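You operate a simulated robot arm through the tools that you are given. There is no shell and no other tool.

You are at the controls of a simulated robot arm. One attempt, no reset.

Task
Test the panel stop button on the running cup machine.
Fine: press Start, push the panel stop button in, pull it out again, press Reset, then turn the main switch off.
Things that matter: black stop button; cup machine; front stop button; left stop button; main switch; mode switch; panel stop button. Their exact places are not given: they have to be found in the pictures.

It is judged by the outcome, as a careful person would: the job done as asked, and still so three seconds after it is handed in. It fails if anything else is knocked over, pushed out of place, dropped, spilled or broken.

Robot
A 7-joint arm with a fingered hand on a trunk, on a base that moves. Base frame: it is fixed to the floor where the robot stands at the start and does not move with it; the origin is under the middle of the robot, x ahead of it, y to its left, z up. Units: mm, rad, N and s.
With the tool pointing down near the work surface it reaches from about 100 to 560 mm from the robot's upright axis, wherever it stands. Its first joint turns from -2.897 to 2.897 rad. Places, roughly: black stop button [-800, -3800, 1100]; cup machine [-300, -4400, 500]; front stop button [-600, -3200, 1100]; left stop button [200, -3900, 900]; main switch [-900, -3600, 900]; mode switch [-900, -3400, 900]; panel stop button [-900, -4400, 1200]. Payload 3.4 kg.
The TCP is the grasp point between the finger pads, 25 mm short of the fingertips. In the tool frame z runs along the fingers and y along their closing line. The gripper opens to 88 mm; its body begins 29 mm behind the TCP. The gripper is a hand of 3 fingers: y runs from the thumb to the fingers, the wrist lies at [-13, -106, -174] in the tool frame.
Orientation is that of the tool frame in the base frame, as a unit quaternion [w, x, y, z]. With the fingers straight down and the wrist toward the robot, the tool's x, y and z point along [0, 1, 0], [1, 0, 0] and [0, 0, -1] of the base frame.

Tools
- The arm moves only by the tool nudge_tool. Its argument "motion" is a list that holds one entry, the list of rows, each a list of 6 numbers: the shift along the base's x, y, z in units of 200 mm (1.0 is 200 mm), then the turn, a rotation vector about the base's x, y, z in units of 60 degrees (1.0 is 60 degrees). In form: [[[tx, ty, tz, ax, ay, az], ...]]. A call has 1 to 20 rows; each row is the pose to reach, as a shift and turn from the pose commanded when the call began. A call with a number of a shift or a turn outside -1 to 1 is refused whole. Each row takes 0.2 s and may step no farther than 50 mm and 0.15 rad from the row before; otherwise, the whole call is refused. A pose out of reach is approached as far as the arm can. The call stops where the force on the tool passes 90 N (or 10 N more than at its start, if that is more) or the arm is blocked; 0.2 s more then pass. In this call time passes only in rows, and 0.2 s behind the last. It gives the time, the measured TCP pose, the force on the tool (base axes), the opening and the grip force at its end, in the units of the frame above (readings bear some noise), with the torque about the TCP (base axes, N m) and any sound that the robot's microphone picked up.
- Cameras (640 x 400 px; columns grow to the right, rows downward): "scene" is now at [42, 153.2, 1442.1]; the picture's right is [-0.11, -0.99, 0.00], its down [-0.47, 0.05, -0.88] and it looks along [0.88, -0.10, -0.47] (base axes); focal length 260 px, centre (320, 200). "wrist" rides on the gripper at [58, -85, -99] in the tool frame; the picture's right is [-0.67, 0.35, -0.66], its down [-0.69, -0.63, 0.37] and it looks along [-0.29, 0.69, 0.66] (tool axes); focal length 261 px, centre (320, 200).
- snapshot(camera): a new picture of that camera. It takes no simulated time.
- lift_body(by): slides the trunk up (or, below 0, down) by that many mm; the arm and the scene camera ride with it, the base frame stays. It gives what a move gives, with no picture.
- base_move(legs): drives the robot by 1 to 6 legs, each [ahead, left, turn to the left] in mm, mm and rad, along the robot's own axes; the way and the turn of a leg run together, so that a leg with both is an arc; at most 1500 mm and 3.142 rad a leg. The arm and the cameras ride along, it lands a little off, and it stops where it bumps. It gives what a move gives.
- curl_fingers(index, middle, thumb_bend, thumb_turn): sets how far each is bent, from 0 (flat) to 100 (curled in); at 30 the hand is open as for a grip, at 70 the pads meet at the TCP. One left out holds its place. A second passes; each finger stops where it meets its share of the squeeze, and holds until it gets a number again. It is the only way to open and close the hand. It gives what a move gives, with no picture; readings hold the bend of each and the force on the fingers (four entries, about 0 where the hand has none), thumb and palm. thumb_turn goes from beside the hand (0) to across from the fingers (100), as for a grip.
- pan_tilt(pan, tilt): turns the head with the scene camera to pan (to the left, within 2.705 rad either way) and tilt (down, from -0.506 to 1.204), counted from straight ahead of the robot. It gives what a move gives.
- locate(camera, pixels): for up to 12 pixels [column, row] of the newest picture of that camera ("zoom" is the newest enlarged one), the place [x, y, z] in the base frame of the surface seen there, good to about 2 mm, but the place of the scene camera against the robot may be out by one fixed shift of up to 18 mm in any direction. It takes no simulated time.
- zoom(camera, box): a new picture of the part [left, top, right, bottom] of that camera's present view, enlarged. It takes no simulated time.
- finish_job(): hands the job in; it is judged then, once.

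Unless the task says otherwise, let go and move clear before handing in.

The tools are called after "Request:" by a JSON object that holds its "op" and its "data". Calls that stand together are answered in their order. nudge_tool: Moves the arm, as the interface text tells. Its arguments: {"type":"object","properties":{"motion":{"type":"array","items":{"type":"array","items":{"type":"array","items":{"type":"number"}}}}},"required":["motion"]} The other tools are called the same way: lift_body (by) moves the trunk up or down; curl_fingers (index, middle, thumb_bend, thumb_turn) moves the fingers one by one; base_move (legs) drives the base; pan_tilt (pan, tilt) turns the head that bears the scene camera; snapshot (camera) takes a picture; locate (camera, pixels) gives the place of the surface under pixels of a picture; zoom (camera, box) takes an enlarged picture of a part of a camera's view; finish_job () hands the job in.

At the start:

```text
time_s: 0.0
tool_pos: [458.8, -77.4, 1235.4]
ee_rot: [0.0, 0.707, 0.707, 0.0]
wrist_force: [0.0, -0.1, 0.5]
torque: [-0.01, 0.03, -0.02]
opening: 87.6
gripper_force: 0.2
shape: jaw
bend: [30.0, 30.0, 30.0, 98.0]
finger forces: [0.0, 0.0, 0.0, 0.0, 0.0, 0.0]
trunk travel left (down, up): [-425.0, 165.0]
robot x, y, heading: [1.5, 1.2, -0.004]
head pan, tilt (commanded): [-0.11, 0.49]
```

scene: 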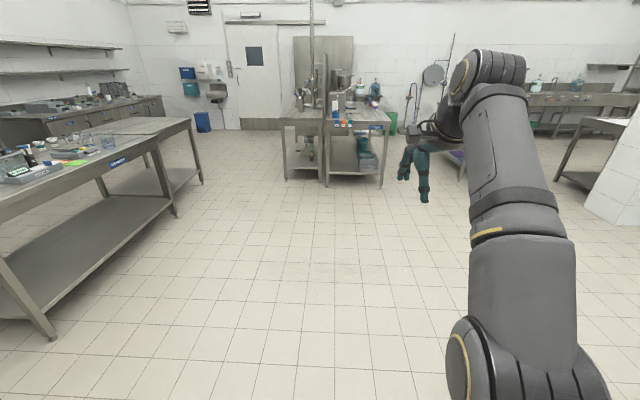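
wrist: 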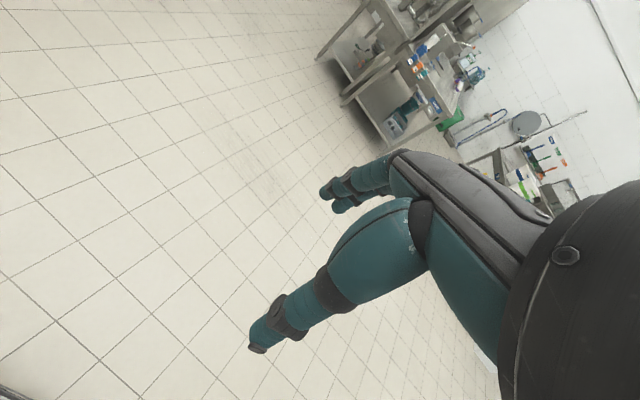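

The first pictures show a kitchen-like room with open floor; the cup machine should lie about 4 m to my right, outside this view. I'll turn the head to the right to look.

Request:
{"op": "pan_tilt", "data": {"pan": -1.6, "tilt": 0.3}}

Request:
{"op": "snapshot", "data": {"camera": "scene"}}

```text
time_s: 1.6
tool_pos: [458.6, -77.8, 1234.7]
ee_rot: [0.001, 0.707, 0.707, 0.0]
wrist_force: [0.6, 0.7, 0.1]
torque: [-0.01, 0.01, -0.02]
opening: 87.8
gripper_force: 0.0
shape: jaw
bend: [30.0, 30.0, 30.0, 98.0]
finger forces: [0.0, 0.0, 0.0, 0.0, 0.0, 0.1]
trunk travel left (down, up): [-425.0, 165.0]
robot x, y, heading: [-0.4, 0.8, 0.002]
head pan, tilt (commanded): [-1.6, 0.3]
```

```text
taken
```

scene: 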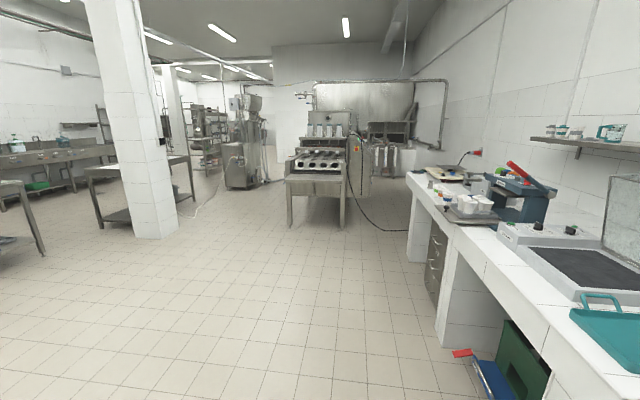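

The machine stands around (320,160) with a yellow panel side near (360,150); a clear aisle leads to it. I'll zoom in to find the controls.

Request:
{"op": "zoom", "data": {"camera": "scene", "box": [270, 80, 430, 230]}}

Request:
{"op": "locate", "data": {"camera": "scene", "pixels": [[320, 165], [355, 145], [291, 225], [344, 225], [372, 150], [408, 260], [436, 340], [415, 180], [360, 190], [335, 130], [300, 165]]}}

```text
2.67 times, centred on (350, 155) of scene
```

zoom: 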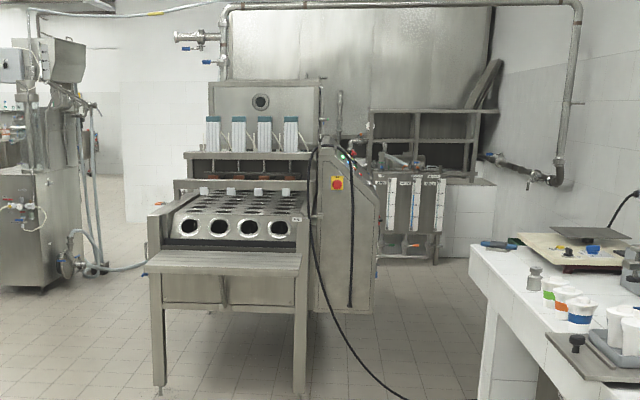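

```text
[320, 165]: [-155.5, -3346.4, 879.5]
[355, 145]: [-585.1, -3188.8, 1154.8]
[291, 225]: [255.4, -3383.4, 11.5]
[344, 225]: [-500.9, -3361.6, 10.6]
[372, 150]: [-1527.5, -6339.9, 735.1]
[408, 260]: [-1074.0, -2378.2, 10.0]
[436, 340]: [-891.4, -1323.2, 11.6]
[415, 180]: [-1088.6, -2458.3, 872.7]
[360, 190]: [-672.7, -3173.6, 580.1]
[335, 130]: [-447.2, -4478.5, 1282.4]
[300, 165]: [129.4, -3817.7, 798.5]
```

The front stop button (yellow plate) is at about zoom pixel (337,183), and the cabinet's right side is seen edge-on with a few green/black items near zoom (345,158). I'll check the free space, then drive nearer.

Request:
{"op": "locate", "data": {"camera": "scene", "pixels": [[180, 232], [138, 235], [100, 230], [195, 195], [430, 150], [500, 140], [560, 110], [340, 380], [200, 380], [460, 352], [530, 230]]}}

Request:
{"op": "locate", "data": {"camera": "zoom", "pixels": [[337, 183], [345, 158], [350, 200], [370, 210], [378, 230], [332, 153], [347, 145], [366, 180], [470, 200], [320, 310], [370, 310], [470, 390]]}}

```text
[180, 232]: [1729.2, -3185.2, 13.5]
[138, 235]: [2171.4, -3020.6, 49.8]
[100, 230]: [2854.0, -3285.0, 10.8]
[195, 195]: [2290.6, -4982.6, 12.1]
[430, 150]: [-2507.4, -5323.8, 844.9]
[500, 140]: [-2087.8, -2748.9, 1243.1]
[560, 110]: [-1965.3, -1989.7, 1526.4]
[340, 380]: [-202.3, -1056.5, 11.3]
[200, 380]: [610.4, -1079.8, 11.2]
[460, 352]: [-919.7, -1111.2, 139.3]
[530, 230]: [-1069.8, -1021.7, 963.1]
```

```text
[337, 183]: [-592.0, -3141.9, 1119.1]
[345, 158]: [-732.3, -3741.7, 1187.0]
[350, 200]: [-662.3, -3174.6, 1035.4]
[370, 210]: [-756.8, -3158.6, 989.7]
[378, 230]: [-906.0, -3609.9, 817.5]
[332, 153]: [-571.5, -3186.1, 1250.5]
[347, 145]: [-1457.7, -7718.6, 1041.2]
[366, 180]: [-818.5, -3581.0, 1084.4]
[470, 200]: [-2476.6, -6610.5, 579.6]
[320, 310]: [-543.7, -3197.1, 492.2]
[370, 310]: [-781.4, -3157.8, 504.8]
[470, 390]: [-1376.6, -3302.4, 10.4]
```

The path at x≈0 down to y≈-2400 is free (counter edge near x=-900…-1090, pillar at x≈1700), and the side corridor between machine and right wall is over 1 m wide. I'll drive 1500 mm to the right and look again.

Request:
{"op": "base_move", "data": {"legs": [[0, -1500, 0]]}}

Request:
{"op": "snapshot", "data": {"camera": "scene"}}

```text
time_s: 9.0
tool_pos: [464.5, -1575.9, 1235.0]
ee_rot: [0.0, 0.705, 0.709, 0.0]
wrist_force: [0.5, 0.3, 0.3]
torque: [0.05, 0.0, 0.01]
opening: 87.4
gripper_force: 0.0
shape: jaw
bend: [30.0, 30.0, 30.0, 98.0]
finger forces: [0.0, 0.1, 0.1, 0.0, 0.0, 0.1]
trunk travel left (down, up): [-425.0, 165.0]
robot x, y, heading: [6.2, -1501.8, 0.007]
head pan, tilt (commanded): [-1.6, 0.3]
```

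```text
taken
```

scene: 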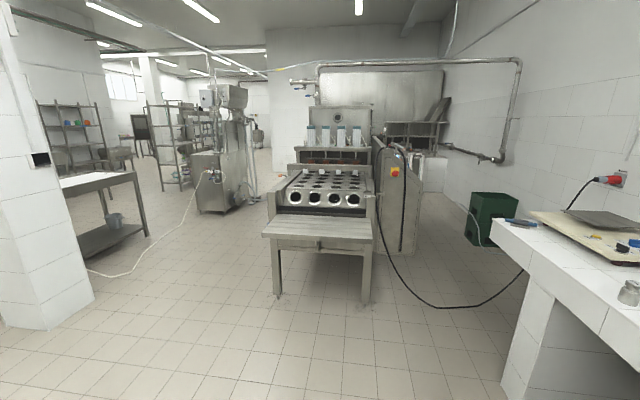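

The black cable runs over the floor from (400,160) through (440,307) up to the socket at (610,180); a green box sits at (490,218) in the corridor. I'll measure these.

Request:
{"op": "locate", "data": {"camera": "scene", "pixels": [[385, 260], [410, 295], [440, 307], [480, 302], [522, 270], [470, 243], [498, 246], [490, 200], [515, 215], [412, 250], [378, 240], [440, 190]]}}

Request:
{"op": "zoom", "data": {"camera": "scene", "box": [340, 120, 540, 320]}}

```text
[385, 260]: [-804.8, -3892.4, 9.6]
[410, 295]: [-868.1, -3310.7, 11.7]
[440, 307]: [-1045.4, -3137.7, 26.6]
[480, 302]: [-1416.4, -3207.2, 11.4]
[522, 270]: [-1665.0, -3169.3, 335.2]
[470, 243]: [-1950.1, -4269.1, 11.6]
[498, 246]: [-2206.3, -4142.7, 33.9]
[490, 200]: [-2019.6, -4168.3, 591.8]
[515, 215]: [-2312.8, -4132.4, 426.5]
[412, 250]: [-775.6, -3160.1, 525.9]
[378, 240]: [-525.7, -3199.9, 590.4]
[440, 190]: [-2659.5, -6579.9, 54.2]
```

```text
2.00 times, centred on (440, 220) of scene
```

zoom: 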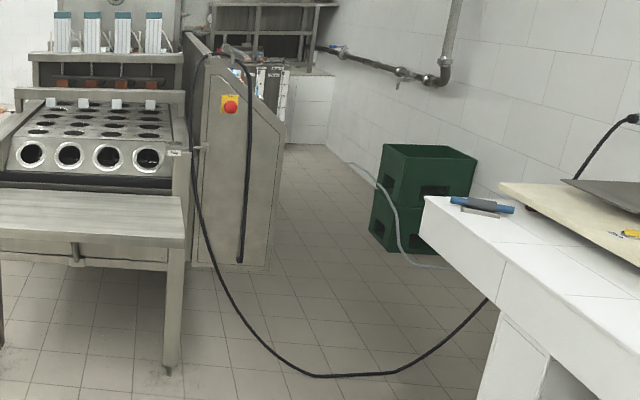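

The cable lies flat on the floor (z≈10–27) between about x=-870 and x=-1416 at y≈-3150…-3310, so I'd have to cross it to enter the corridor. I'll move closer to look at the corridor and the panel side from a better angle.

Request:
{"op": "base_move", "data": {"legs": [[-500, -1000, 0]]}}

Request:
{"op": "pan_tilt", "data": {"pan": -1.9, "tilt": 0.45}}

Request:
{"op": "snapshot", "data": {"camera": "scene"}}

```text
time_s: 14.8
tool_pos: [-36.4, -2572.1, 1234.2]
ee_rot: [0.0, 0.702, 0.712, 0.0]
wrist_force: [0.1, -0.2, -0.3]
torque: [0.01, 0.0, -0.01]
opening: 87.7
gripper_force: 0.1
shape: jaw
bend: [30.0, 30.0, 30.0, 98.0]
finger forces: [0.1, 0.1, 0.0, 0.0, 0.0, 0.1]
trunk travel left (down, up): [-425.0, 165.0]
robot x, y, heading: [-503.2, -2498.2, 0.016]
head pan, tilt (commanded): [-1.6, 0.3]
```

```text
time_s: 15.6
tool_pos: [-36.6, -2573.6, 1235.3]
ee_rot: [0.0, 0.701, 0.713, -0.001]
wrist_force: [0.1, 0.4, -0.4]
torque: [-0.04, 0.02, 0.0]
opening: 87.8
gripper_force: 0.2
shape: jaw
bend: [30.0, 30.0, 30.0, 98.0]
finger forces: [0.0, 0.1, 0.0, 0.0, 0.0, 0.0]
trunk travel left (down, up): [-425.0, 165.0]
robot x, y, heading: [-496.3, -2503.8, 0.014]
head pan, tilt (commanded): [-1.901, 0.45]
```

```text
taken
```

scene: 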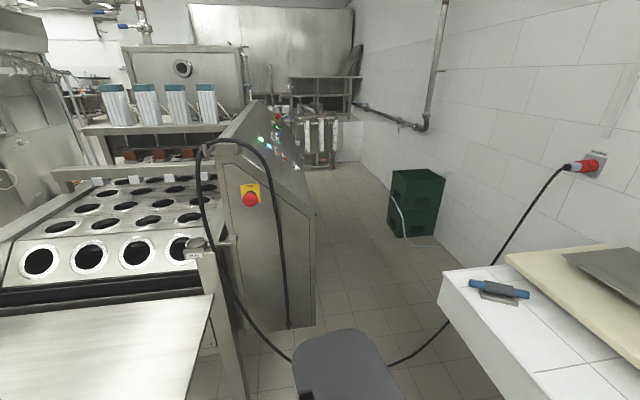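

Request:
{"op": "zoom", "data": {"camera": "scene", "box": [220, 90, 330, 190]}}

Request:
{"op": "locate", "data": {"camera": "scene", "pixels": [[250, 197], [276, 113], [318, 320], [285, 328], [330, 165], [290, 150], [300, 200], [240, 340], [280, 355], [400, 360], [430, 335], [440, 275]]}}

```text
4.00 times, centred on (275, 140) of scene
```

zoom: 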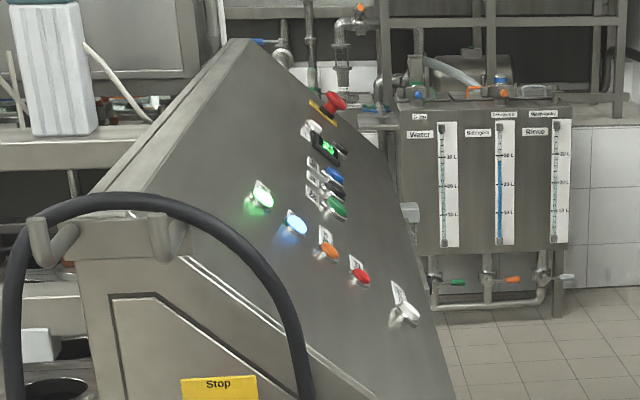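

```text
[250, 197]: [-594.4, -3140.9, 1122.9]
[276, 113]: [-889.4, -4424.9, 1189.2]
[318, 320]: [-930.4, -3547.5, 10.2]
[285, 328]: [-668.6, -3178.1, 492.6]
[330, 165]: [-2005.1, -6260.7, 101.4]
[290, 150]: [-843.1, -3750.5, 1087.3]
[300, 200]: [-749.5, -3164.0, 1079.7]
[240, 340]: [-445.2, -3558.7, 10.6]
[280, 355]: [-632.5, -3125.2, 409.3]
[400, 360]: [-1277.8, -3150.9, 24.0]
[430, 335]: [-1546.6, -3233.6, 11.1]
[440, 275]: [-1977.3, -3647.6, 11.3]
```

The sloped console is now visible: red panel stop at zoom (333,103), row of green/white/orange/red lamps and buttons, white lever switch at zoom (403,310). I'll go round the counter corner (-1088,-2458) to look squarely into the corridor.

Request:
{"op": "base_move", "data": {"legs": [[0, -200, 0], [-800, -170, 0]]}}

Request:
{"op": "pan_tilt", "data": {"pan": -1.2, "tilt": 0.35}}

Request:
{"op": "snapshot", "data": {"camera": "scene"}}

```text
time_s: 19.8
tool_pos: [-566.0, -2973.7, 1233.6]
ee_rot: [0.017, 0.725, 0.689, 0.015]
wrist_force: [-0.8, 0.4, 0.5]
torque: [-0.01, -0.08, -0.04]
opening: 87.8
gripper_force: 0.1
shape: jaw
bend: [30.0, 30.0, 30.0, 98.0]
finger forces: [0.1, 0.0, 0.0, 0.1, 0.0, 0.0]
trunk travel left (down, up): [-425.0, 165.0]
robot x, y, heading: [-1002.1, -2806.8, -0.042]
head pan, tilt (commanded): [-1.901, 0.45]
stopped in leg 2: the robot was blocked; the commanded pose is now the measured one
```

```text
time_s: 20.9
tool_pos: [-552.3, -2968.1, 1229.2]
ee_rot: [0.013, 0.723, 0.691, 0.009]
wrist_force: [0.5, -0.1, 0.5]
torque: [-0.03, 0.0, 0.03]
opening: 87.8
gripper_force: 0.0
shape: jaw
bend: [30.0, 30.0, 30.0, 98.0]
finger forces: [0.0, 0.1, 0.0, 0.1, 0.0, 0.0]
trunk travel left (down, up): [-425.0, 165.0]
robot x, y, heading: [-1001.0, -2807.0, -0.047]
head pan, tilt (commanded): [-1.201, 0.351]
```

```text
taken
```

scene: 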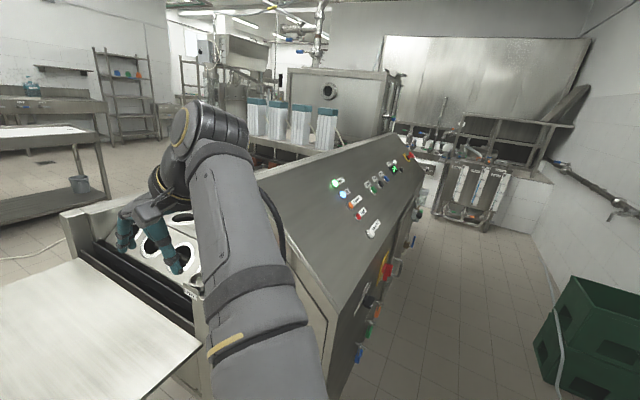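

The base stopped at (-1002,-2807) after a bump, and the arm seems shifted about 60 mm sideways. I'll look around to find what was touched before moving on.

Request:
{"op": "snapshot", "data": {"camera": "wrist"}}

Request:
{"op": "pan_tilt", "data": {"pan": 2.4, "tilt": 0.9}}

Request:
{"op": "snapshot", "data": {"camera": "scene"}}

```text
taken
```

wrist: 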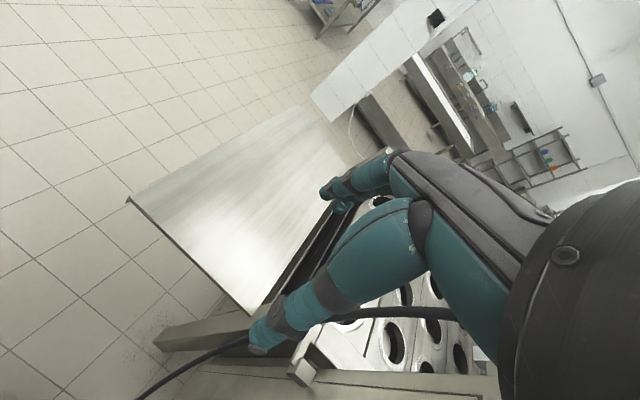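

```text
time_s: 23.9
tool_pos: [-552.4, -2970.4, 1229.0]
ee_rot: [0.014, 0.723, 0.69, 0.01]
wrist_force: [-0.5, -0.1, 0.1]
torque: [-0.02, -0.02, -0.01]
opening: 88.0
gripper_force: 0.0
shape: jaw
bend: [30.0, 30.0, 30.0, 98.0]
finger forces: [0.0, 0.0, 0.1, 0.0, 0.1, 0.0]
trunk travel left (down, up): [-425.0, 165.0]
robot x, y, heading: [-1000.8, -2807.8, -0.051]
head pan, tilt (commanded): [2.4, 0.901]
```

```text
taken
```

scene: 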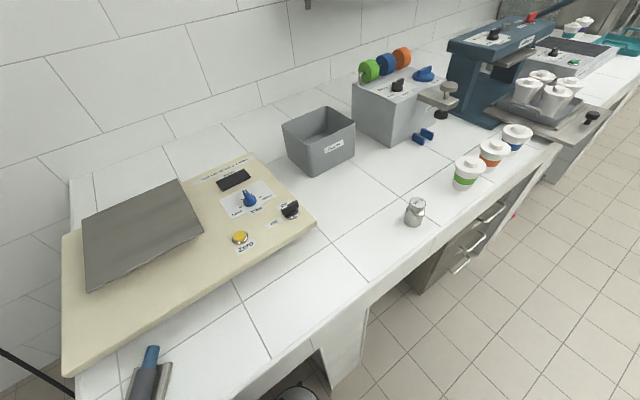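

The counter's items still stand upright; at (298,392) I see a rounded grey part next to the counter edge. I'll measure the counter edge against my base.

Request:
{"op": "locate", "data": {"camera": "scene", "pixels": [[298, 392], [150, 365], [250, 375], [330, 345], [335, 385], [70, 380], [105, 395], [362, 370], [410, 220]]}}

Request:
{"op": "pan_tilt", "data": {"pan": 2.4, "tilt": 1.2}}

Request:
{"op": "snapshot", "data": {"camera": "scene"}}

```text
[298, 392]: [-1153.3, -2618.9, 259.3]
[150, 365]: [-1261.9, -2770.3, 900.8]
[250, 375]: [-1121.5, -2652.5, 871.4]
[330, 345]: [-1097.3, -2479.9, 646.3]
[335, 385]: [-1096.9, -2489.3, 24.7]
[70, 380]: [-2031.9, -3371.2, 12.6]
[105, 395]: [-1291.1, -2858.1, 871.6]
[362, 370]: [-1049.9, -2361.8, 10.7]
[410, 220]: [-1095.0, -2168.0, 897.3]
```

```text
time_s: 24.7
tool_pos: [-552.1, -2970.9, 1229.5]
ee_rot: [0.013, 0.723, 0.69, 0.009]
wrist_force: [0.1, 0.2, -0.2]
torque: [-0.01, 0.02, 0.01]
opening: 87.7
gripper_force: 0.0
shape: jaw
bend: [30.0, 30.0, 30.0, 98.0]
finger forces: [0.0, 0.0, 0.1, 0.0, 0.0, 0.0]
trunk travel left (down, up): [-425.0, 165.0]
robot x, y, heading: [-1002.5, -2807.7, -0.044]
head pan, tilt (commanded): [2.4, 1.201]
```

```text
taken
```

scene: 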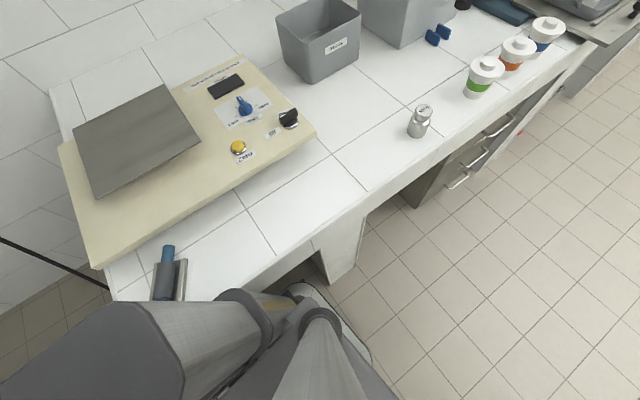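

So the counter top runs on to about y≈-2870 and my mast touched its edge (x≈-1095); nothing on it seems displaced. I'll measure the counter's end and then back off.

Request:
{"op": "locate", "data": {"camera": "scene", "pixels": [[117, 298], [108, 278], [195, 302], [167, 250], [180, 285], [30, 245], [100, 285], [260, 263], [60, 310], [355, 355]]}}

Request:
{"op": "zoom", "data": {"camera": "scene", "box": [60, 210, 260, 320]}}

```text
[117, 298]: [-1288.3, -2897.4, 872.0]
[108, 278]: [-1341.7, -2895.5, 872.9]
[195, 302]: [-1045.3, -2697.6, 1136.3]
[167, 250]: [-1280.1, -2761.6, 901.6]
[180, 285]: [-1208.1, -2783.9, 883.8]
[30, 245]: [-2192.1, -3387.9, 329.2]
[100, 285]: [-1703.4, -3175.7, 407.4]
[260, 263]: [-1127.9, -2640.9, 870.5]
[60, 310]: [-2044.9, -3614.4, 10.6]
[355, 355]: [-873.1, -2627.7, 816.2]
```

```text
3.20 times, centred on (160, 265) of scene
```

zoom: 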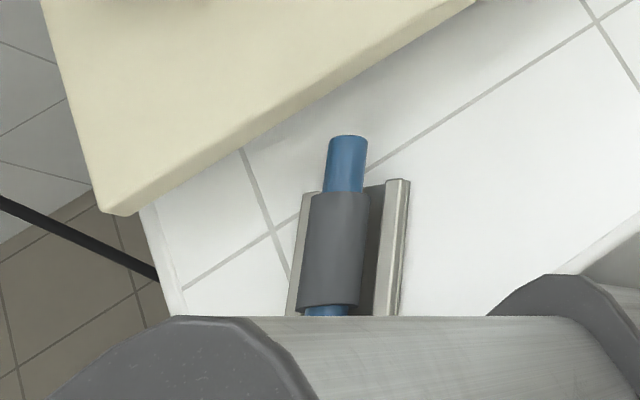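

The counter top ends at y≈-2897, so the mast must pass between that end and the cabinet. I'll ease 60 mm away from the edge and look again into the corridor to measure the cabinet side.

Request:
{"op": "base_move", "data": {"legs": [[60, 0, 0.045]]}}

Request:
{"op": "pan_tilt", "data": {"pan": -1.3, "tilt": 0.7}}

Request:
{"op": "snapshot", "data": {"camera": "scene"}}

```text
time_s: 25.3
tool_pos: [-736.7, -2985.3, 1203.7]
ee_rot: [-0.021, 0.721, 0.689, 0.064]
wrist_force: [-1.1, 0.3, 1.5]
torque: [0.04, -0.05, -0.02]
opening: 87.7
gripper_force: 0.1
shape: jaw
bend: [30.0, 30.0, 30.0, 98.0]
finger forces: [0.0, 0.1, 0.1, 0.0, 0.1, 0.1]
trunk travel left (down, up): [-425.0, 165.0]
robot x, y, heading: [-987.2, -2809.6, -0.049]
head pan, tilt (commanded): [2.4, 1.201]
stopped in leg 1: the robot was blocked; the commanded pose is now the measured one
```

```text
time_s: 28.4
tool_pos: [-724.8, -2986.5, 1209.6]
ee_rot: [-0.017, 0.724, 0.687, 0.062]
wrist_force: [-0.2, -0.4, -0.8]
torque: [0.01, -0.01, -0.01]
opening: 87.8
gripper_force: 0.0
shape: jaw
bend: [30.0, 30.0, 30.0, 98.0]
finger forces: [0.1, 0.1, 0.1, 0.1, 0.0, 0.1]
trunk travel left (down, up): [-425.0, 165.0]
robot x, y, heading: [-987.3, -2809.0, -0.059]
head pan, tilt (commanded): [-1.3, 0.7]
```

```text
taken
```

scene: 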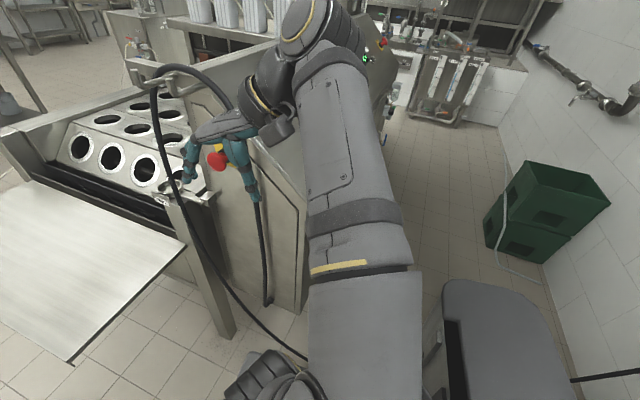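

Blocked again at once, and the arm was pushed back: the elbow at (315,20) seems to be close to or touching the cabinet. I'll measure where the arm is against the cabinet before any other move.

Request:
{"op": "locate", "data": {"camera": "scene", "pixels": [[310, 25], [345, 60], [360, 180], [360, 260], [270, 90], [230, 160], [216, 159], [160, 75], [185, 75], [265, 300], [300, 230], [390, 45]]}}

Request:
{"op": "snapshot", "data": {"camera": "wrist"}}

```text
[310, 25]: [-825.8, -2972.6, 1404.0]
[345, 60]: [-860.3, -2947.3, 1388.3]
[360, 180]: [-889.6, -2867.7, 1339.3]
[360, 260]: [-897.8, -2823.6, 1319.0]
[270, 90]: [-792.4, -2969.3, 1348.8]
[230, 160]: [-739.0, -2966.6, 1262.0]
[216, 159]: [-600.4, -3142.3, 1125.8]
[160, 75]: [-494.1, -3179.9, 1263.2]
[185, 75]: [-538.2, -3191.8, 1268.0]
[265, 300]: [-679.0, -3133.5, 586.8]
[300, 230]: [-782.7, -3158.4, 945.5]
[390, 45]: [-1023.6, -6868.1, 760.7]
```

```text
taken
```

wrist: 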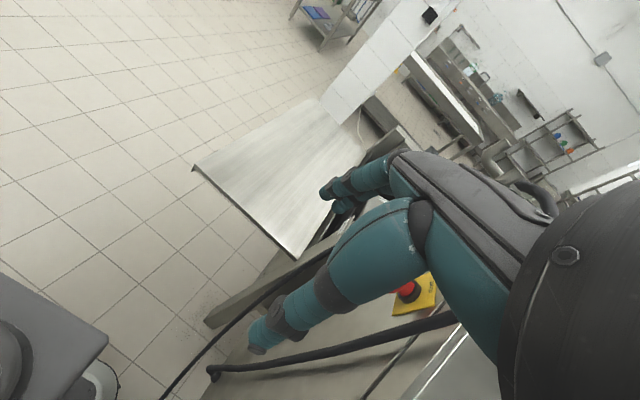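

All of the arm surfaces I can see (y > -2990) are clear of the cabinet front (y≈-3140), so the contact must be elsewhere — perhaps the rear/shoulder at the counter. I'll look down around my own body.

Request:
{"op": "pan_tilt", "data": {"pan": -1.8, "tilt": 1.2}}

Request:
{"op": "snapshot", "data": {"camera": "scene"}}

Request:
{"op": "locate", "data": {"camera": "scene", "pixels": [[320, 200], [320, 300], [200, 300], [450, 300], [320, 380], [150, 200], [500, 200], [550, 350], [100, 350], [400, 100], [250, 100], [600, 200]]}}

```text
time_s: 29.3
tool_pos: [-725.0, -2987.0, 1209.8]
ee_rot: [-0.017, 0.723, 0.688, 0.061]
wrist_force: [-1.0, -0.2, -0.8]
torque: [-0.04, 0.01, -0.01]
opening: 87.9
gripper_force: 0.1
shape: jaw
bend: [30.0, 30.0, 30.0, 98.0]
finger forces: [0.1, 0.0, 0.0, 0.0, 0.0, 0.0]
trunk travel left (down, up): [-425.0, 165.0]
robot x, y, heading: [-983.8, -2808.6, -0.058]
head pan, tilt (commanded): [-1.799, 1.201]
```

```text
taken
```

scene: 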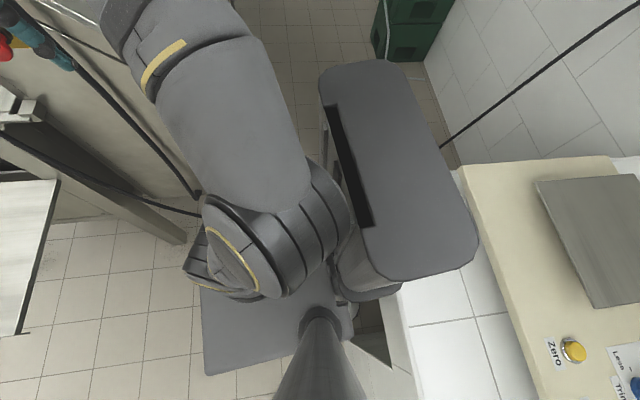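

```text
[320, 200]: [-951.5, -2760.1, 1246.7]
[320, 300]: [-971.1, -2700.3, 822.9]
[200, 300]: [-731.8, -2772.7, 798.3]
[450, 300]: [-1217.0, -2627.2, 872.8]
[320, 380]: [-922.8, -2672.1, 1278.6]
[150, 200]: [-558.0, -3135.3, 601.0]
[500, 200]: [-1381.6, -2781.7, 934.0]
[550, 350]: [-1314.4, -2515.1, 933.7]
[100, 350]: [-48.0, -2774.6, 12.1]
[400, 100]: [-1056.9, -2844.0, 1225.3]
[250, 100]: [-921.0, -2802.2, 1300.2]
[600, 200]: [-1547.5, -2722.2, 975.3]
```

Looking straight down: the column's top slab around (400,170) reaches over toward the counter edge, and a flat plate at z≈800 is at (240,330). I'll measure the slab's corners and the counter edge.

Request:
{"op": "locate", "data": {"camera": "scene", "pixels": [[330, 75], [405, 70], [470, 240], [385, 272], [345, 110], [372, 225], [350, 290], [400, 320], [385, 345], [210, 370], [205, 300], [410, 380]]}}

Request:
{"op": "zoom", "data": {"camera": "scene", "box": [180, 160, 500, 400]}}

```text
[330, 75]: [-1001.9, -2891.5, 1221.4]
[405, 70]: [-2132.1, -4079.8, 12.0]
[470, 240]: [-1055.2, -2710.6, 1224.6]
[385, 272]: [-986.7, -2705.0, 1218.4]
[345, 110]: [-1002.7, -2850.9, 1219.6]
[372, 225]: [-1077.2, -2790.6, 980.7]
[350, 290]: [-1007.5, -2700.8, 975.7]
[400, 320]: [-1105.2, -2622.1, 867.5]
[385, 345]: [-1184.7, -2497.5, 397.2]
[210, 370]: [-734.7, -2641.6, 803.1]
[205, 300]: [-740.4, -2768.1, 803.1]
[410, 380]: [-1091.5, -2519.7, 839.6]
```

```text
1.67 times, centred on (340, 280) of scene
```

zoom: 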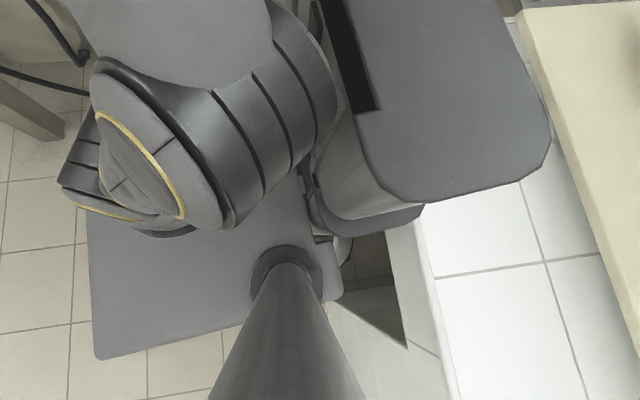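

The column's back (x≈-1085…-1095) is right at the counter edge (x≈-1092…-1105), and the hand is drawn back to 270 mm ahead of the axis. I'll test the arm's free response with a small 40 mm upward nudge before freeing the base.

Request:
{"op": "nudge_tool", "data": {"motion": [[[0, 0, 0.1, 0, 0, 0], [0, 0, 0.2, 0, 0, 0], [0, 0, 0.2, 0, 0, 0]]]}}

```text
time_s: 29.7
tool_pos: [-795.7, -2995.9, 1200.8]
ee_rot: [-0.059, 0.722, 0.685, 0.076]
wrist_force: [-1.2, -0.2, -0.7]
torque: [0.01, -0.02, -0.02]
opening: 88.1
gripper_force: 0.1
shape: jaw
bend: [30.0, 30.0, 30.0, 98.0]
finger forces: [0.0, 0.1, 0.1, 0.0, 0.0, 0.0]
trunk travel left (down, up): [-425.0, 165.0]
robot x, y, heading: [-973.4, -2805.7, -0.067]
head pan, tilt (commanded): [-1.799, 1.201]
stopped in row 1: the arm was blocked; the commanded pose is now the measured one
```

The arm was blocked and pushed further back while the base crept forward, so something is pressing on the arm. I'll use the wrist view and a look along the arm to find the contact.

Request:
{"op": "snapshot", "data": {"camera": "wrist"}}

Request:
{"op": "locate", "data": {"camera": "wrist", "pixels": [[350, 345], [400, 330], [250, 365], [260, 340], [330, 290], [420, 290], [60, 340], [90, 370], [20, 300], [300, 270], [480, 340], [540, 380]]}}

Request:
{"op": "pan_tilt", "data": {"pan": -0.8, "tilt": 0.7}}

Request:
{"op": "snapshot", "data": {"camera": "scene"}}

```text
taken
```

wrist: 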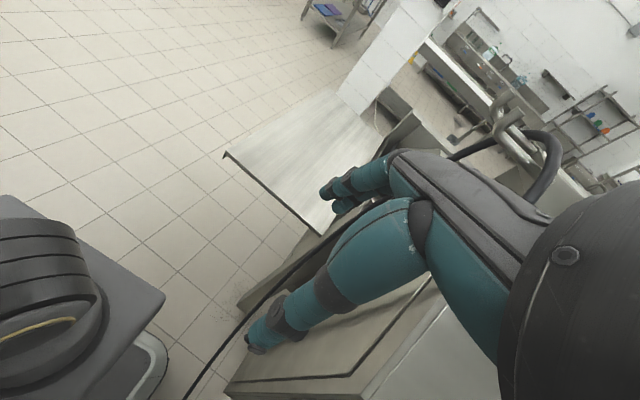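

```text
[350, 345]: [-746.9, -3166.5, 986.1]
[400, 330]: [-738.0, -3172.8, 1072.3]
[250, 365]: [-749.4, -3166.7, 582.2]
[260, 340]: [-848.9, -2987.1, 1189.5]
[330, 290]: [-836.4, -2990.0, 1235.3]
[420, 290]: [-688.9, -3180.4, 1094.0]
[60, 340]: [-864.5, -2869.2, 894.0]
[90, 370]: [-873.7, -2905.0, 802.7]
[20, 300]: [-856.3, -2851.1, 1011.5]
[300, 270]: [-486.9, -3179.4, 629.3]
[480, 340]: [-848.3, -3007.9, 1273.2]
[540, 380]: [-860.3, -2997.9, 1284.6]
```

```text
time_s: 30.9
tool_pos: [-789.8, -2997.7, 1201.0]
ee_rot: [-0.051, 0.731, 0.676, 0.077]
wrist_force: [0.3, 0.0, -0.1]
torque: [0.03, 0.04, 0.0]
opening: 87.8
gripper_force: 0.1
shape: jaw
bend: [30.0, 30.0, 30.0, 98.0]
finger forces: [0.0, 0.1, 0.1, 0.0, 0.1, 0.0]
trunk travel left (down, up): [-425.0, 165.0]
robot x, y, heading: [-977.4, -2814.2, -0.06]
head pan, tilt (commanded): [-0.799, 0.7]
```

```text
taken
```

scene: 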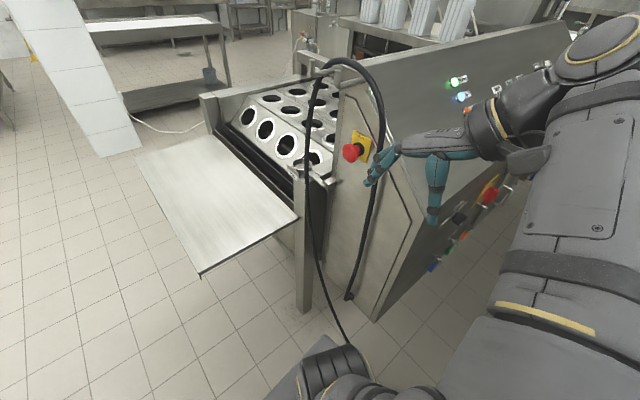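

Nothing visible touches the hand. I'll look down in front and behind to see the base and shoulder.

Request:
{"op": "pan_tilt", "data": {"pan": -0.6, "tilt": 1.2}}

Request:
{"op": "snapshot", "data": {"camera": "scene"}}

Request:
{"op": "pan_tilt", "data": {"pan": -2.6, "tilt": 1.2}}

Request:
{"op": "snapshot", "data": {"camera": "scene"}}

```text
time_s: 31.9
tool_pos: [-790.2, -2997.0, 1202.4]
ee_rot: [-0.051, 0.732, 0.675, 0.078]
wrist_force: [0.3, 0.4, 0.0]
torque: [0.02, 0.01, -0.01]
opening: 88.3
gripper_force: 0.0
shape: jaw
bend: [30.0, 30.0, 30.0, 98.0]
finger forces: [0.0, 0.0, 0.0, 0.1, 0.1, 0.0]
trunk travel left (down, up): [-425.0, 165.0]
robot x, y, heading: [-977.0, -2808.5, -0.068]
head pan, tilt (commanded): [-0.6, 1.201]
```

```text
taken
```

scene: 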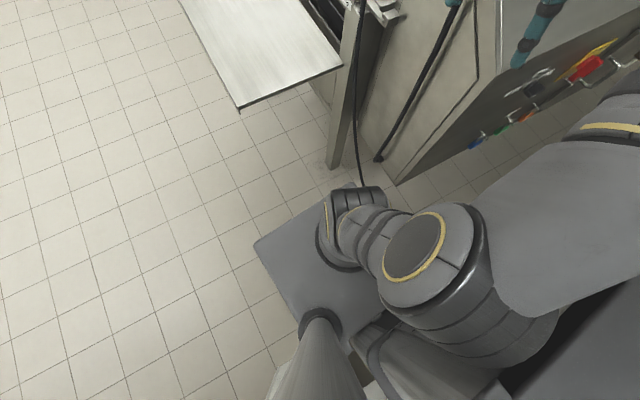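

```text
time_s: 33.8
tool_pos: [-791.8, -2997.1, 1202.0]
ee_rot: [-0.051, 0.732, 0.675, 0.077]
wrist_force: [-0.3, 0.4, -0.9]
torque: [0.0, -0.02, -0.04]
opening: 87.8
gripper_force: 0.1
shape: jaw
bend: [30.0, 30.0, 30.0, 98.0]
finger forces: [0.0, 0.1, 0.1, 0.0, 0.0, 0.1]
trunk travel left (down, up): [-425.0, 165.0]
robot x, y, heading: [-973.4, -2810.3, -0.068]
head pan, tilt (commanded): [-2.601, 1.201]
```

```text
taken
```

scene: 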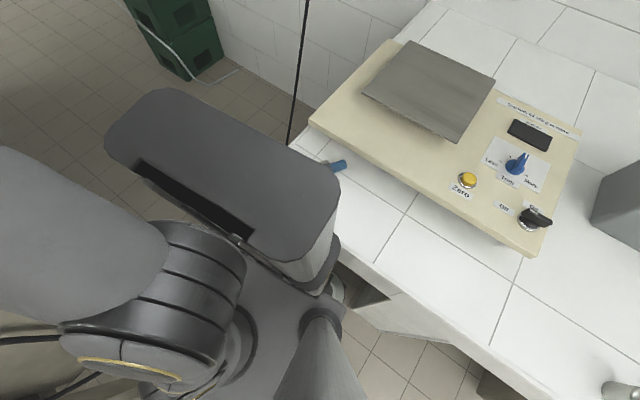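

No contact is visible around the hand or elbow; the shoulder and column are close together but clear. I'll send a zero-motion row to see whether the arm holds still.

Request:
{"op": "nudge_tool", "data": {"motion": [[[0, 0, 0, 0, 0, 0]]]}}

```text
time_s: 34.1
tool_pos: [-854.2, -2998.9, 1188.5]
ee_rot: [-0.077, 0.725, 0.678, 0.093]
wrist_force: [-0.6, -1.2, 0.2]
torque: [0.08, -0.03, -0.01]
opening: 87.6
gripper_force: 0.0
shape: jaw
bend: [30.0, 30.0, 30.0, 98.0]
finger forces: [0.0, 0.0, 0.0, 0.0, 0.1, 0.1]
trunk travel left (down, up): [-425.0, 165.0]
robot x, y, heading: [-967.2, -2811.2, -0.072]
head pan, tilt (commanded): [-2.601, 1.201]
stopped in row 1: the arm was blocked; the commanded pose is now the measured one
```

A zero-motion row still drew the hand another 60 mm toward the robot (now x=-854) with no wrist force, so the arm itself is moving rather than being pushed. I'll try a gentle forward nudge to see whether it follows a real command.

Request:
{"op": "nudge_tool", "data": {"motion": [[[0.1, 0, 0, 0, 0, 0], [0.2, 0, 0, 0, 0, 0], [0.3, 0, 0, 0, 0, 0], [0.4, 0, 0, 0, 0, 0], [0.5, 0, 0, 0, 0, 0]]]}}

Request:
{"op": "snapshot", "data": {"camera": "wrist"}}

```text
time_s: 34.5
tool_pos: [-897.1, -3009.3, 1177.7]
ee_rot: [-0.077, 0.739, 0.661, 0.103]
wrist_force: [0.0, -0.4, 0.5]
torque: [0.06, -0.04, -0.02]
opening: 87.7
gripper_force: 0.1
shape: jaw
bend: [30.0, 30.0, 30.0, 97.0]
finger forces: [0.0, 0.0, 0.0, 0.0, 0.0, 0.1]
trunk travel left (down, up): [-425.0, 165.0]
robot x, y, heading: [-957.9, -2813.6, -0.078]
head pan, tilt (commanded): [-2.601, 1.201]
stopped in row 1: the arm was blocked; the commanded pose is now the measured one
```

```text
taken
```

wrist: 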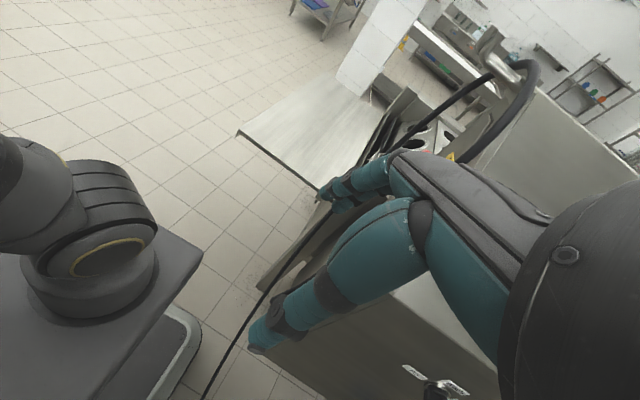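

The arm still moved back (x=-897) against my forward command, so I must see the elbow and upper arm. I'll look along the arm from the head.

Request:
{"op": "pan_tilt", "data": {"pan": -1.5, "tilt": 0.6}}

Request:
{"op": "snapshot", "data": {"camera": "scene"}}

Request:
{"op": "locate", "data": {"camera": "scene", "pixels": [[320, 50], [320, 120], [320, 200], [320, 280], [250, 120], [250, 200], [400, 120], [400, 200], [400, 300], [200, 200], [480, 300], [320, 360]]}}

```text
time_s: 35.8
tool_pos: [-890.8, -3006.4, 1179.1]
ee_rot: [-0.079, 0.744, 0.656, 0.105]
wrist_force: [-0.7, -0.1, -0.2]
torque: [0.03, 0.01, -0.03]
opening: 88.0
gripper_force: 0.0
shape: jaw
bend: [30.0, 30.0, 30.0, 97.0]
finger forces: [0.0, 0.0, 0.1, 0.0, 0.0, 0.1]
trunk travel left (down, up): [-425.0, 165.0]
robot x, y, heading: [-959.3, -2811.2, -0.076]
head pan, tilt (commanded): [-1.499, 0.6]
```

```text
taken
```

scene: 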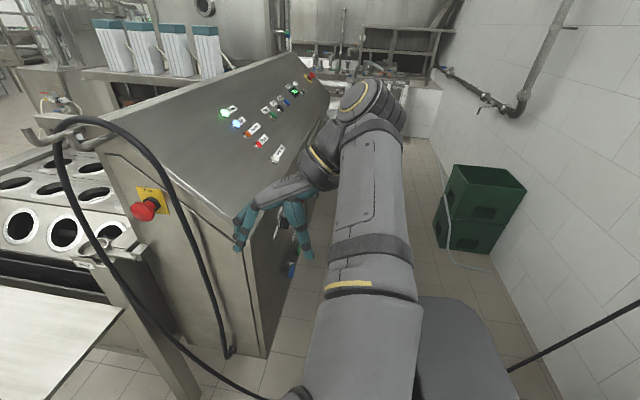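

```text
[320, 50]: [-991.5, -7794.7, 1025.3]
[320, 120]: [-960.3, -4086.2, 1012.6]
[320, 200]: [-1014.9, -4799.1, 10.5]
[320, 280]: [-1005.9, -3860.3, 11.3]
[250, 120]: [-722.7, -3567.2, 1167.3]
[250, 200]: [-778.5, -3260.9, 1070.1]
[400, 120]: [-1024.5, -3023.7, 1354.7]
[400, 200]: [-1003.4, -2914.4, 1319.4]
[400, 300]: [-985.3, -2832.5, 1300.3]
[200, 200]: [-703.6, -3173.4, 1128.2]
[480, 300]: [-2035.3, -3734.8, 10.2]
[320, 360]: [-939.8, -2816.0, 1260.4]
```

The upper arm has swung round to the right, over beside the column (surface at (-985,-2832,1300)), without any sign of an outside object touching it. I'll try a small trunk lift to see if the trunk and arm respond normally.

Request:
{"op": "lift_body", "data": {"by": 20}}

```text
time_s: 36.1
tool_pos: [-933.1, -3020.4, 1169.6]
ee_rot: [-0.06, 0.761, 0.637, 0.105]
wrist_force: [0.3, 0.7, 0.8]
torque: [-0.03, 0.0, -0.03]
opening: 88.1
gripper_force: 0.0
shape: jaw
bend: [30.0, 30.0, 30.0, 98.0]
finger forces: [0.1, 0.0, 0.0, 0.0, 0.0, 0.1]
trunk travel left (down, up): [-427.0, 163.0]
robot x, y, heading: [-951.4, -2808.6, -0.082]
head pan, tilt (commanded): [-1.499, 0.6]
stopped: the arm was blocked; the commanded pose is now the measured one
```

The lift was stopped at once too, and the hand drew back again while the base crept 8 mm forward and clockwise — as if the chassis is being squeezed out from the counter. I'll try driving straight away from the counter.

Request:
{"op": "base_move", "data": {"legs": [[120, 0, 0]]}}

```text
time_s: 37.4
tool_pos: [-824.1, -3013.1, 1175.5]
ee_rot: [-0.06, 0.743, 0.656, 0.118]
wrist_force: [0.5, -0.4, 0.2]
torque: [-0.04, -0.03, 0.04]
opening: 87.8
gripper_force: 0.1
shape: jaw
bend: [30.0, 30.0, 30.0, 98.0]
finger forces: [0.0, 0.0, 0.0, 0.1, 0.0, 0.0]
trunk travel left (down, up): [-427.0, 163.0]
robot x, y, heading: [-837.6, -2816.6, -0.076]
head pan, tilt (commanded): [-1.499, 0.6]
```

That leg completed and the arm rode along properly (robot now at (-838,-2817)). I'll check that the arm holds still with a zero-motion row.

Request:
{"op": "nudge_tool", "data": {"motion": [[[0, 0, 0, 0, 0, 0]]]}}

Request:
{"op": "snapshot", "data": {"camera": "scene"}}

```text
time_s: 37.8
tool_pos: [-823.9, -3012.8, 1175.3]
ee_rot: [-0.059, 0.744, 0.655, 0.117]
wrist_force: [-0.2, -0.2, 0.4]
torque: [0.01, -0.01, 0.02]
opening: 87.7
gripper_force: 0.0
shape: jaw
bend: [30.0, 30.0, 30.0, 98.0]
finger forces: [0.0, 0.1, 0.0, 0.0, 0.0, 0.1]
trunk travel left (down, up): [-427.0, 163.0]
robot x, y, heading: [-834.7, -2820.8, -0.069]
head pan, tilt (commanded): [-1.499, 0.6]
```

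```text
taken
```

scene: 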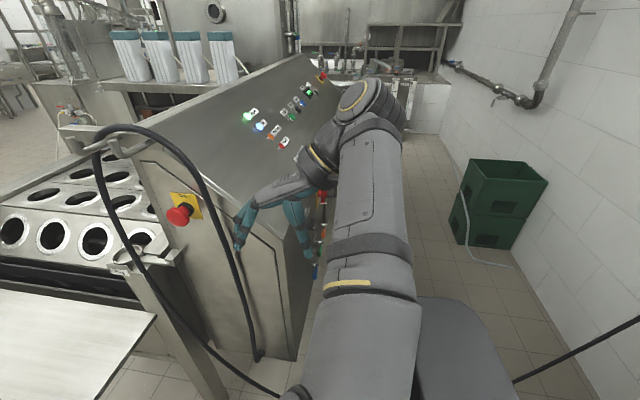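

The arm holds still again, so the jam is over. Before entering the corridor I'll look down to learn the chassis size.

Request:
{"op": "pan_tilt", "data": {"pan": 0.9, "tilt": 1.2}}

Request:
{"op": "snapshot", "data": {"camera": "scene"}}

Request:
{"op": "locate", "data": {"camera": "scene", "pixels": [[320, 200], [320, 300], [400, 300], [450, 300], [400, 350], [480, 250], [250, 300], [200, 300], [520, 350], [350, 250], [150, 350], [250, 250]]}}

Request:
{"op": "pan_tilt", "data": {"pan": 2.5, "tilt": 1.0}}

Request:
{"op": "snapshot", "data": {"camera": "scene"}}

```text
time_s: 40.0
tool_pos: [-824.7, -3013.1, 1175.2]
ee_rot: [-0.059, 0.744, 0.655, 0.117]
wrist_force: [0.9, -0.1, 0.2]
torque: [-0.04, 0.03, 0.0]
opening: 87.6
gripper_force: 0.2
shape: jaw
bend: [30.0, 30.0, 30.0, 98.0]
finger forces: [0.1, 0.1, 0.1, 0.0, 0.0, 0.0]
trunk travel left (down, up): [-427.0, 163.0]
robot x, y, heading: [-839.7, -2817.2, -0.075]
head pan, tilt (commanded): [0.901, 1.201]
```

```text
taken
```

scene: 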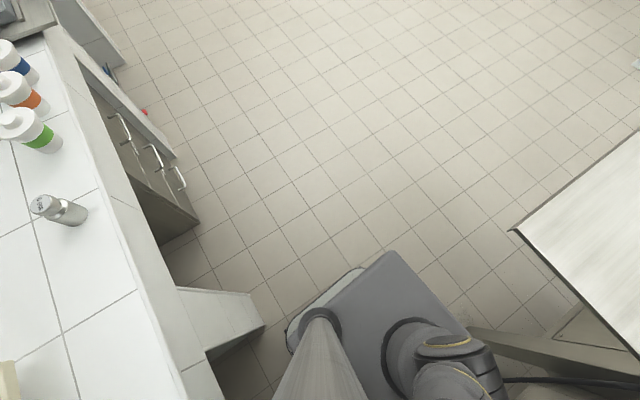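

```text
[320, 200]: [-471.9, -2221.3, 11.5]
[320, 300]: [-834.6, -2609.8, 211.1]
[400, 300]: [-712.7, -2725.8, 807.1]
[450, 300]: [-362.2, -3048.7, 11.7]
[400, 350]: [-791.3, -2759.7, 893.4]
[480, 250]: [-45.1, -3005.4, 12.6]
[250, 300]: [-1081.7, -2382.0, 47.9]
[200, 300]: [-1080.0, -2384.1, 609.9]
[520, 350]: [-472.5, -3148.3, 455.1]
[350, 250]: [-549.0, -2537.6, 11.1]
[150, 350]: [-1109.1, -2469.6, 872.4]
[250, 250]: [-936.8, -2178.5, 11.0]
```

```text
time_s: 41.6
tool_pos: [-824.6, -3012.6, 1176.5]
ee_rot: [-0.058, 0.744, 0.656, 0.118]
wrist_force: [0.3, 0.1, -0.3]
torque: [0.0, 0.0, -0.05]
opening: 88.0
gripper_force: 0.1
shape: jaw
bend: [30.0, 30.0, 30.0, 98.0]
finger forces: [0.1, 0.0, 0.1, 0.0, 0.0, 0.0]
trunk travel left (down, up): [-427.0, 163.0]
robot x, y, heading: [-836.7, -2816.6, -0.076]
head pan, tilt (commanded): [2.499, 1.0]
```

```text
taken
```

scene: 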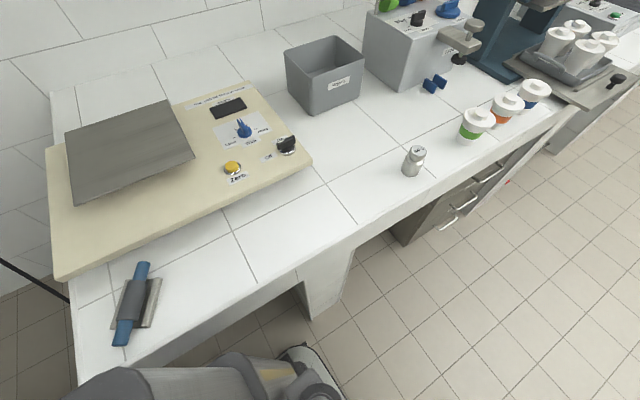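

The counter items are all in place (rolling-pin tool at (130,300), can at (412,160)). I'll measure the chassis rim and the counter's end corner.

Request:
{"op": "locate", "data": {"camera": "scene", "pixels": [[300, 348], [340, 385], [283, 350], [78, 375], [75, 330], [190, 350], [130, 300], [320, 290], [345, 395], [120, 375], [60, 290]]}}

Request:
{"op": "pan_tilt", "data": {"pan": 2.7, "tilt": 1.2}}

Request:
{"op": "snapshot", "data": {"camera": "scene"}}

```text
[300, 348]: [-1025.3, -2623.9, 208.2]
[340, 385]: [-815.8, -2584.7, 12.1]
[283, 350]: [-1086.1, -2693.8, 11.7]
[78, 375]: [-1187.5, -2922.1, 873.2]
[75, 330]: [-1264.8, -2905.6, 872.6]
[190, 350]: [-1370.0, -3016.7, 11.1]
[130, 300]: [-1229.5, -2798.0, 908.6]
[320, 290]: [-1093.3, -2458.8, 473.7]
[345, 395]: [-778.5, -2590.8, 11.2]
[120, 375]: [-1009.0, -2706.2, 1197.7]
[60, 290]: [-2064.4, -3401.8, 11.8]
```

```text
time_s: 42.4
tool_pos: [-823.9, -3013.6, 1174.7]
ee_rot: [-0.058, 0.744, 0.656, 0.117]
wrist_force: [0.3, -1.0, -0.5]
torque: [0.01, 0.01, 0.0]
opening: 87.9
gripper_force: 0.0
shape: jaw
bend: [30.0, 30.0, 30.0, 98.0]
finger forces: [0.0, 0.0, 0.0, 0.0, 0.0, 0.0]
trunk travel left (down, up): [-427.0, 163.0]
robot x, y, heading: [-838.0, -2818.8, -0.075]
head pan, tilt (commanded): [2.7, 1.201]
```

```text
taken
```

scene: 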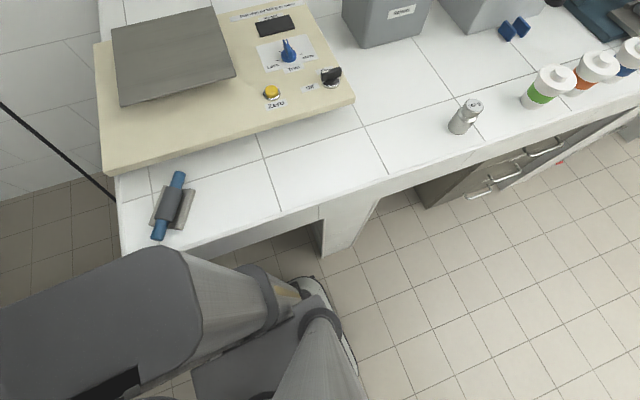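

The chassis top is only z≈210 (cabinet bottom is at z≈490, so it can pass beneath), while the column needs about 200 mm between the counter end (y≈-2925) and cabinet. I'll turn to face down the corridor (heading -90°), where the narrow side fits.

Request:
{"op": "base_move", "data": {"legs": [[0, 0, -0.75], [0, 0, -0.746]]}}

Request:
{"op": "pan_tilt", "data": {"pan": 0.0, "tilt": 0.8}}

Request:
{"op": "snapshot", "data": {"camera": "scene"}}

```text
time_s: 46.7
tool_pos: [-1030.6, -2847.7, 1175.2]
ee_rot: [0.039, 0.991, -0.029, 0.126]
wrist_force: [0.2, -0.3, 0.2]
torque: [-0.02, -0.04, 0.04]
opening: 87.7
gripper_force: 0.1
shape: jaw
bend: [30.0, 30.0, 30.0, 98.0]
finger forces: [0.0, 0.1, 0.1, 0.0, 0.1, 0.0]
trunk travel left (down, up): [-427.0, 163.0]
robot x, y, heading: [-839.9, -2821.1, -1.574]
head pan, tilt (commanded): [2.7, 1.201]
```

```text
time_s: 49.1
tool_pos: [-1031.0, -2846.7, 1174.4]
ee_rot: [0.037, 0.991, -0.029, 0.125]
wrist_force: [0.8, -0.8, -0.8]
torque: [-0.01, 0.0, 0.0]
opening: 88.2
gripper_force: 0.0
shape: jaw
bend: [30.0, 30.0, 30.0, 98.0]
finger forces: [0.1, 0.0, 0.0, 0.1, 0.1, 0.0]
trunk travel left (down, up): [-427.0, 163.0]
robot x, y, heading: [-836.0, -2817.6, -1.58]
head pan, tilt (commanded): [0.0, 0.799]
```

```text
taken
```

scene: 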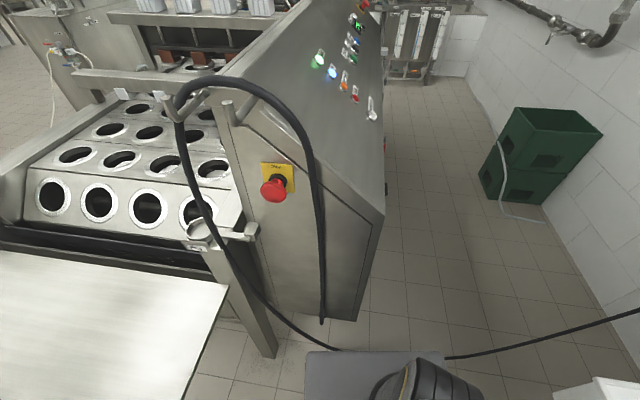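

Now facing the corridor with a clear view. I'll measure the cable, the cabinet's side and the free floor.

Request:
{"op": "locate", "data": {"camera": "scene", "pixels": [[270, 300], [325, 343], [460, 357], [520, 345], [580, 330], [635, 312], [383, 215], [355, 318], [385, 160], [398, 200], [372, 112], [375, 370]]}}

Request:
{"op": "zoom", "data": {"camera": "scene", "box": [300, 280, 640, 400]}}

```text
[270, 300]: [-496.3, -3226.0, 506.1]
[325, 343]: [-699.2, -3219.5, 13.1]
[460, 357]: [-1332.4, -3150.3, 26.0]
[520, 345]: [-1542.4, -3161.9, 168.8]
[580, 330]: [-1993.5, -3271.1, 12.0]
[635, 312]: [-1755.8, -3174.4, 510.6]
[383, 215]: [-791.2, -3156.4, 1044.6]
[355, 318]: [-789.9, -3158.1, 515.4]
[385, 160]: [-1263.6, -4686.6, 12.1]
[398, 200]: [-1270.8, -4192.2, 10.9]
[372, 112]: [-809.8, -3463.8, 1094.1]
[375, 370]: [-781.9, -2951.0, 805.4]
```

```text
1.88 times, centred on (470, 340) of scene
```

zoom: 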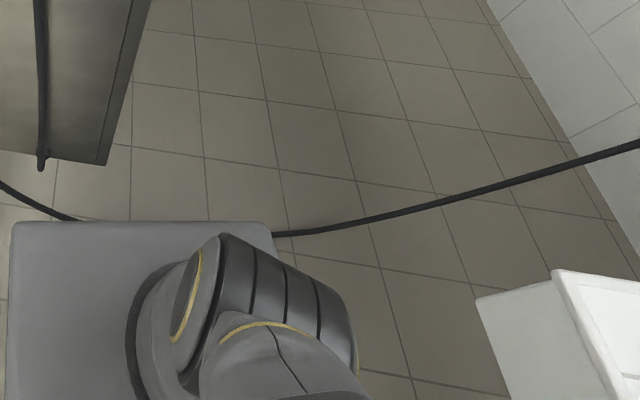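

Request:
{"op": "locate", "data": {"camera": "zoom", "pixels": [[478, 300], [485, 330], [556, 271], [520, 283], [620, 272], [510, 395], [180, 265], [265, 222], [10, 225], [280, 234], [340, 226]]}}

Request:
{"op": "zoom", "data": {"camera": "scene", "box": [300, 0, 440, 130]}}

```text
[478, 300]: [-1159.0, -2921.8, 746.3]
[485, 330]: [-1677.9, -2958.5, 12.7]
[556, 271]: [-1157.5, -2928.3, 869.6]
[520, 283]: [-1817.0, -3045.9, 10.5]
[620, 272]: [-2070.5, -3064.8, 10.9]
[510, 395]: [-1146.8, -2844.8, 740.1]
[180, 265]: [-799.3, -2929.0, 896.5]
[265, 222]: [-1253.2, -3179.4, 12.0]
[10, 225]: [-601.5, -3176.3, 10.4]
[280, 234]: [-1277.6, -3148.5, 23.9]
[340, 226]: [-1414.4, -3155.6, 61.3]
```

```text
3.08 times, centred on (370, 65) of scene
```

zoom: 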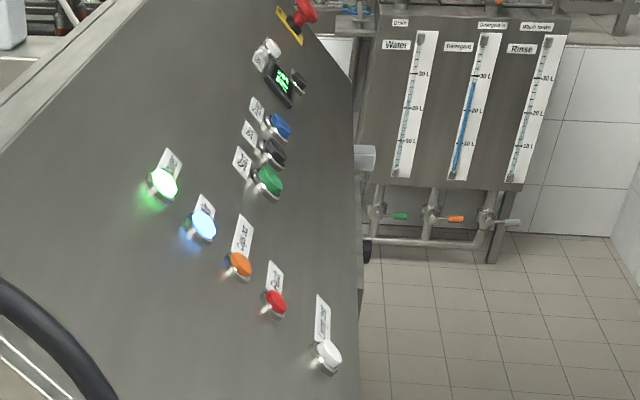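

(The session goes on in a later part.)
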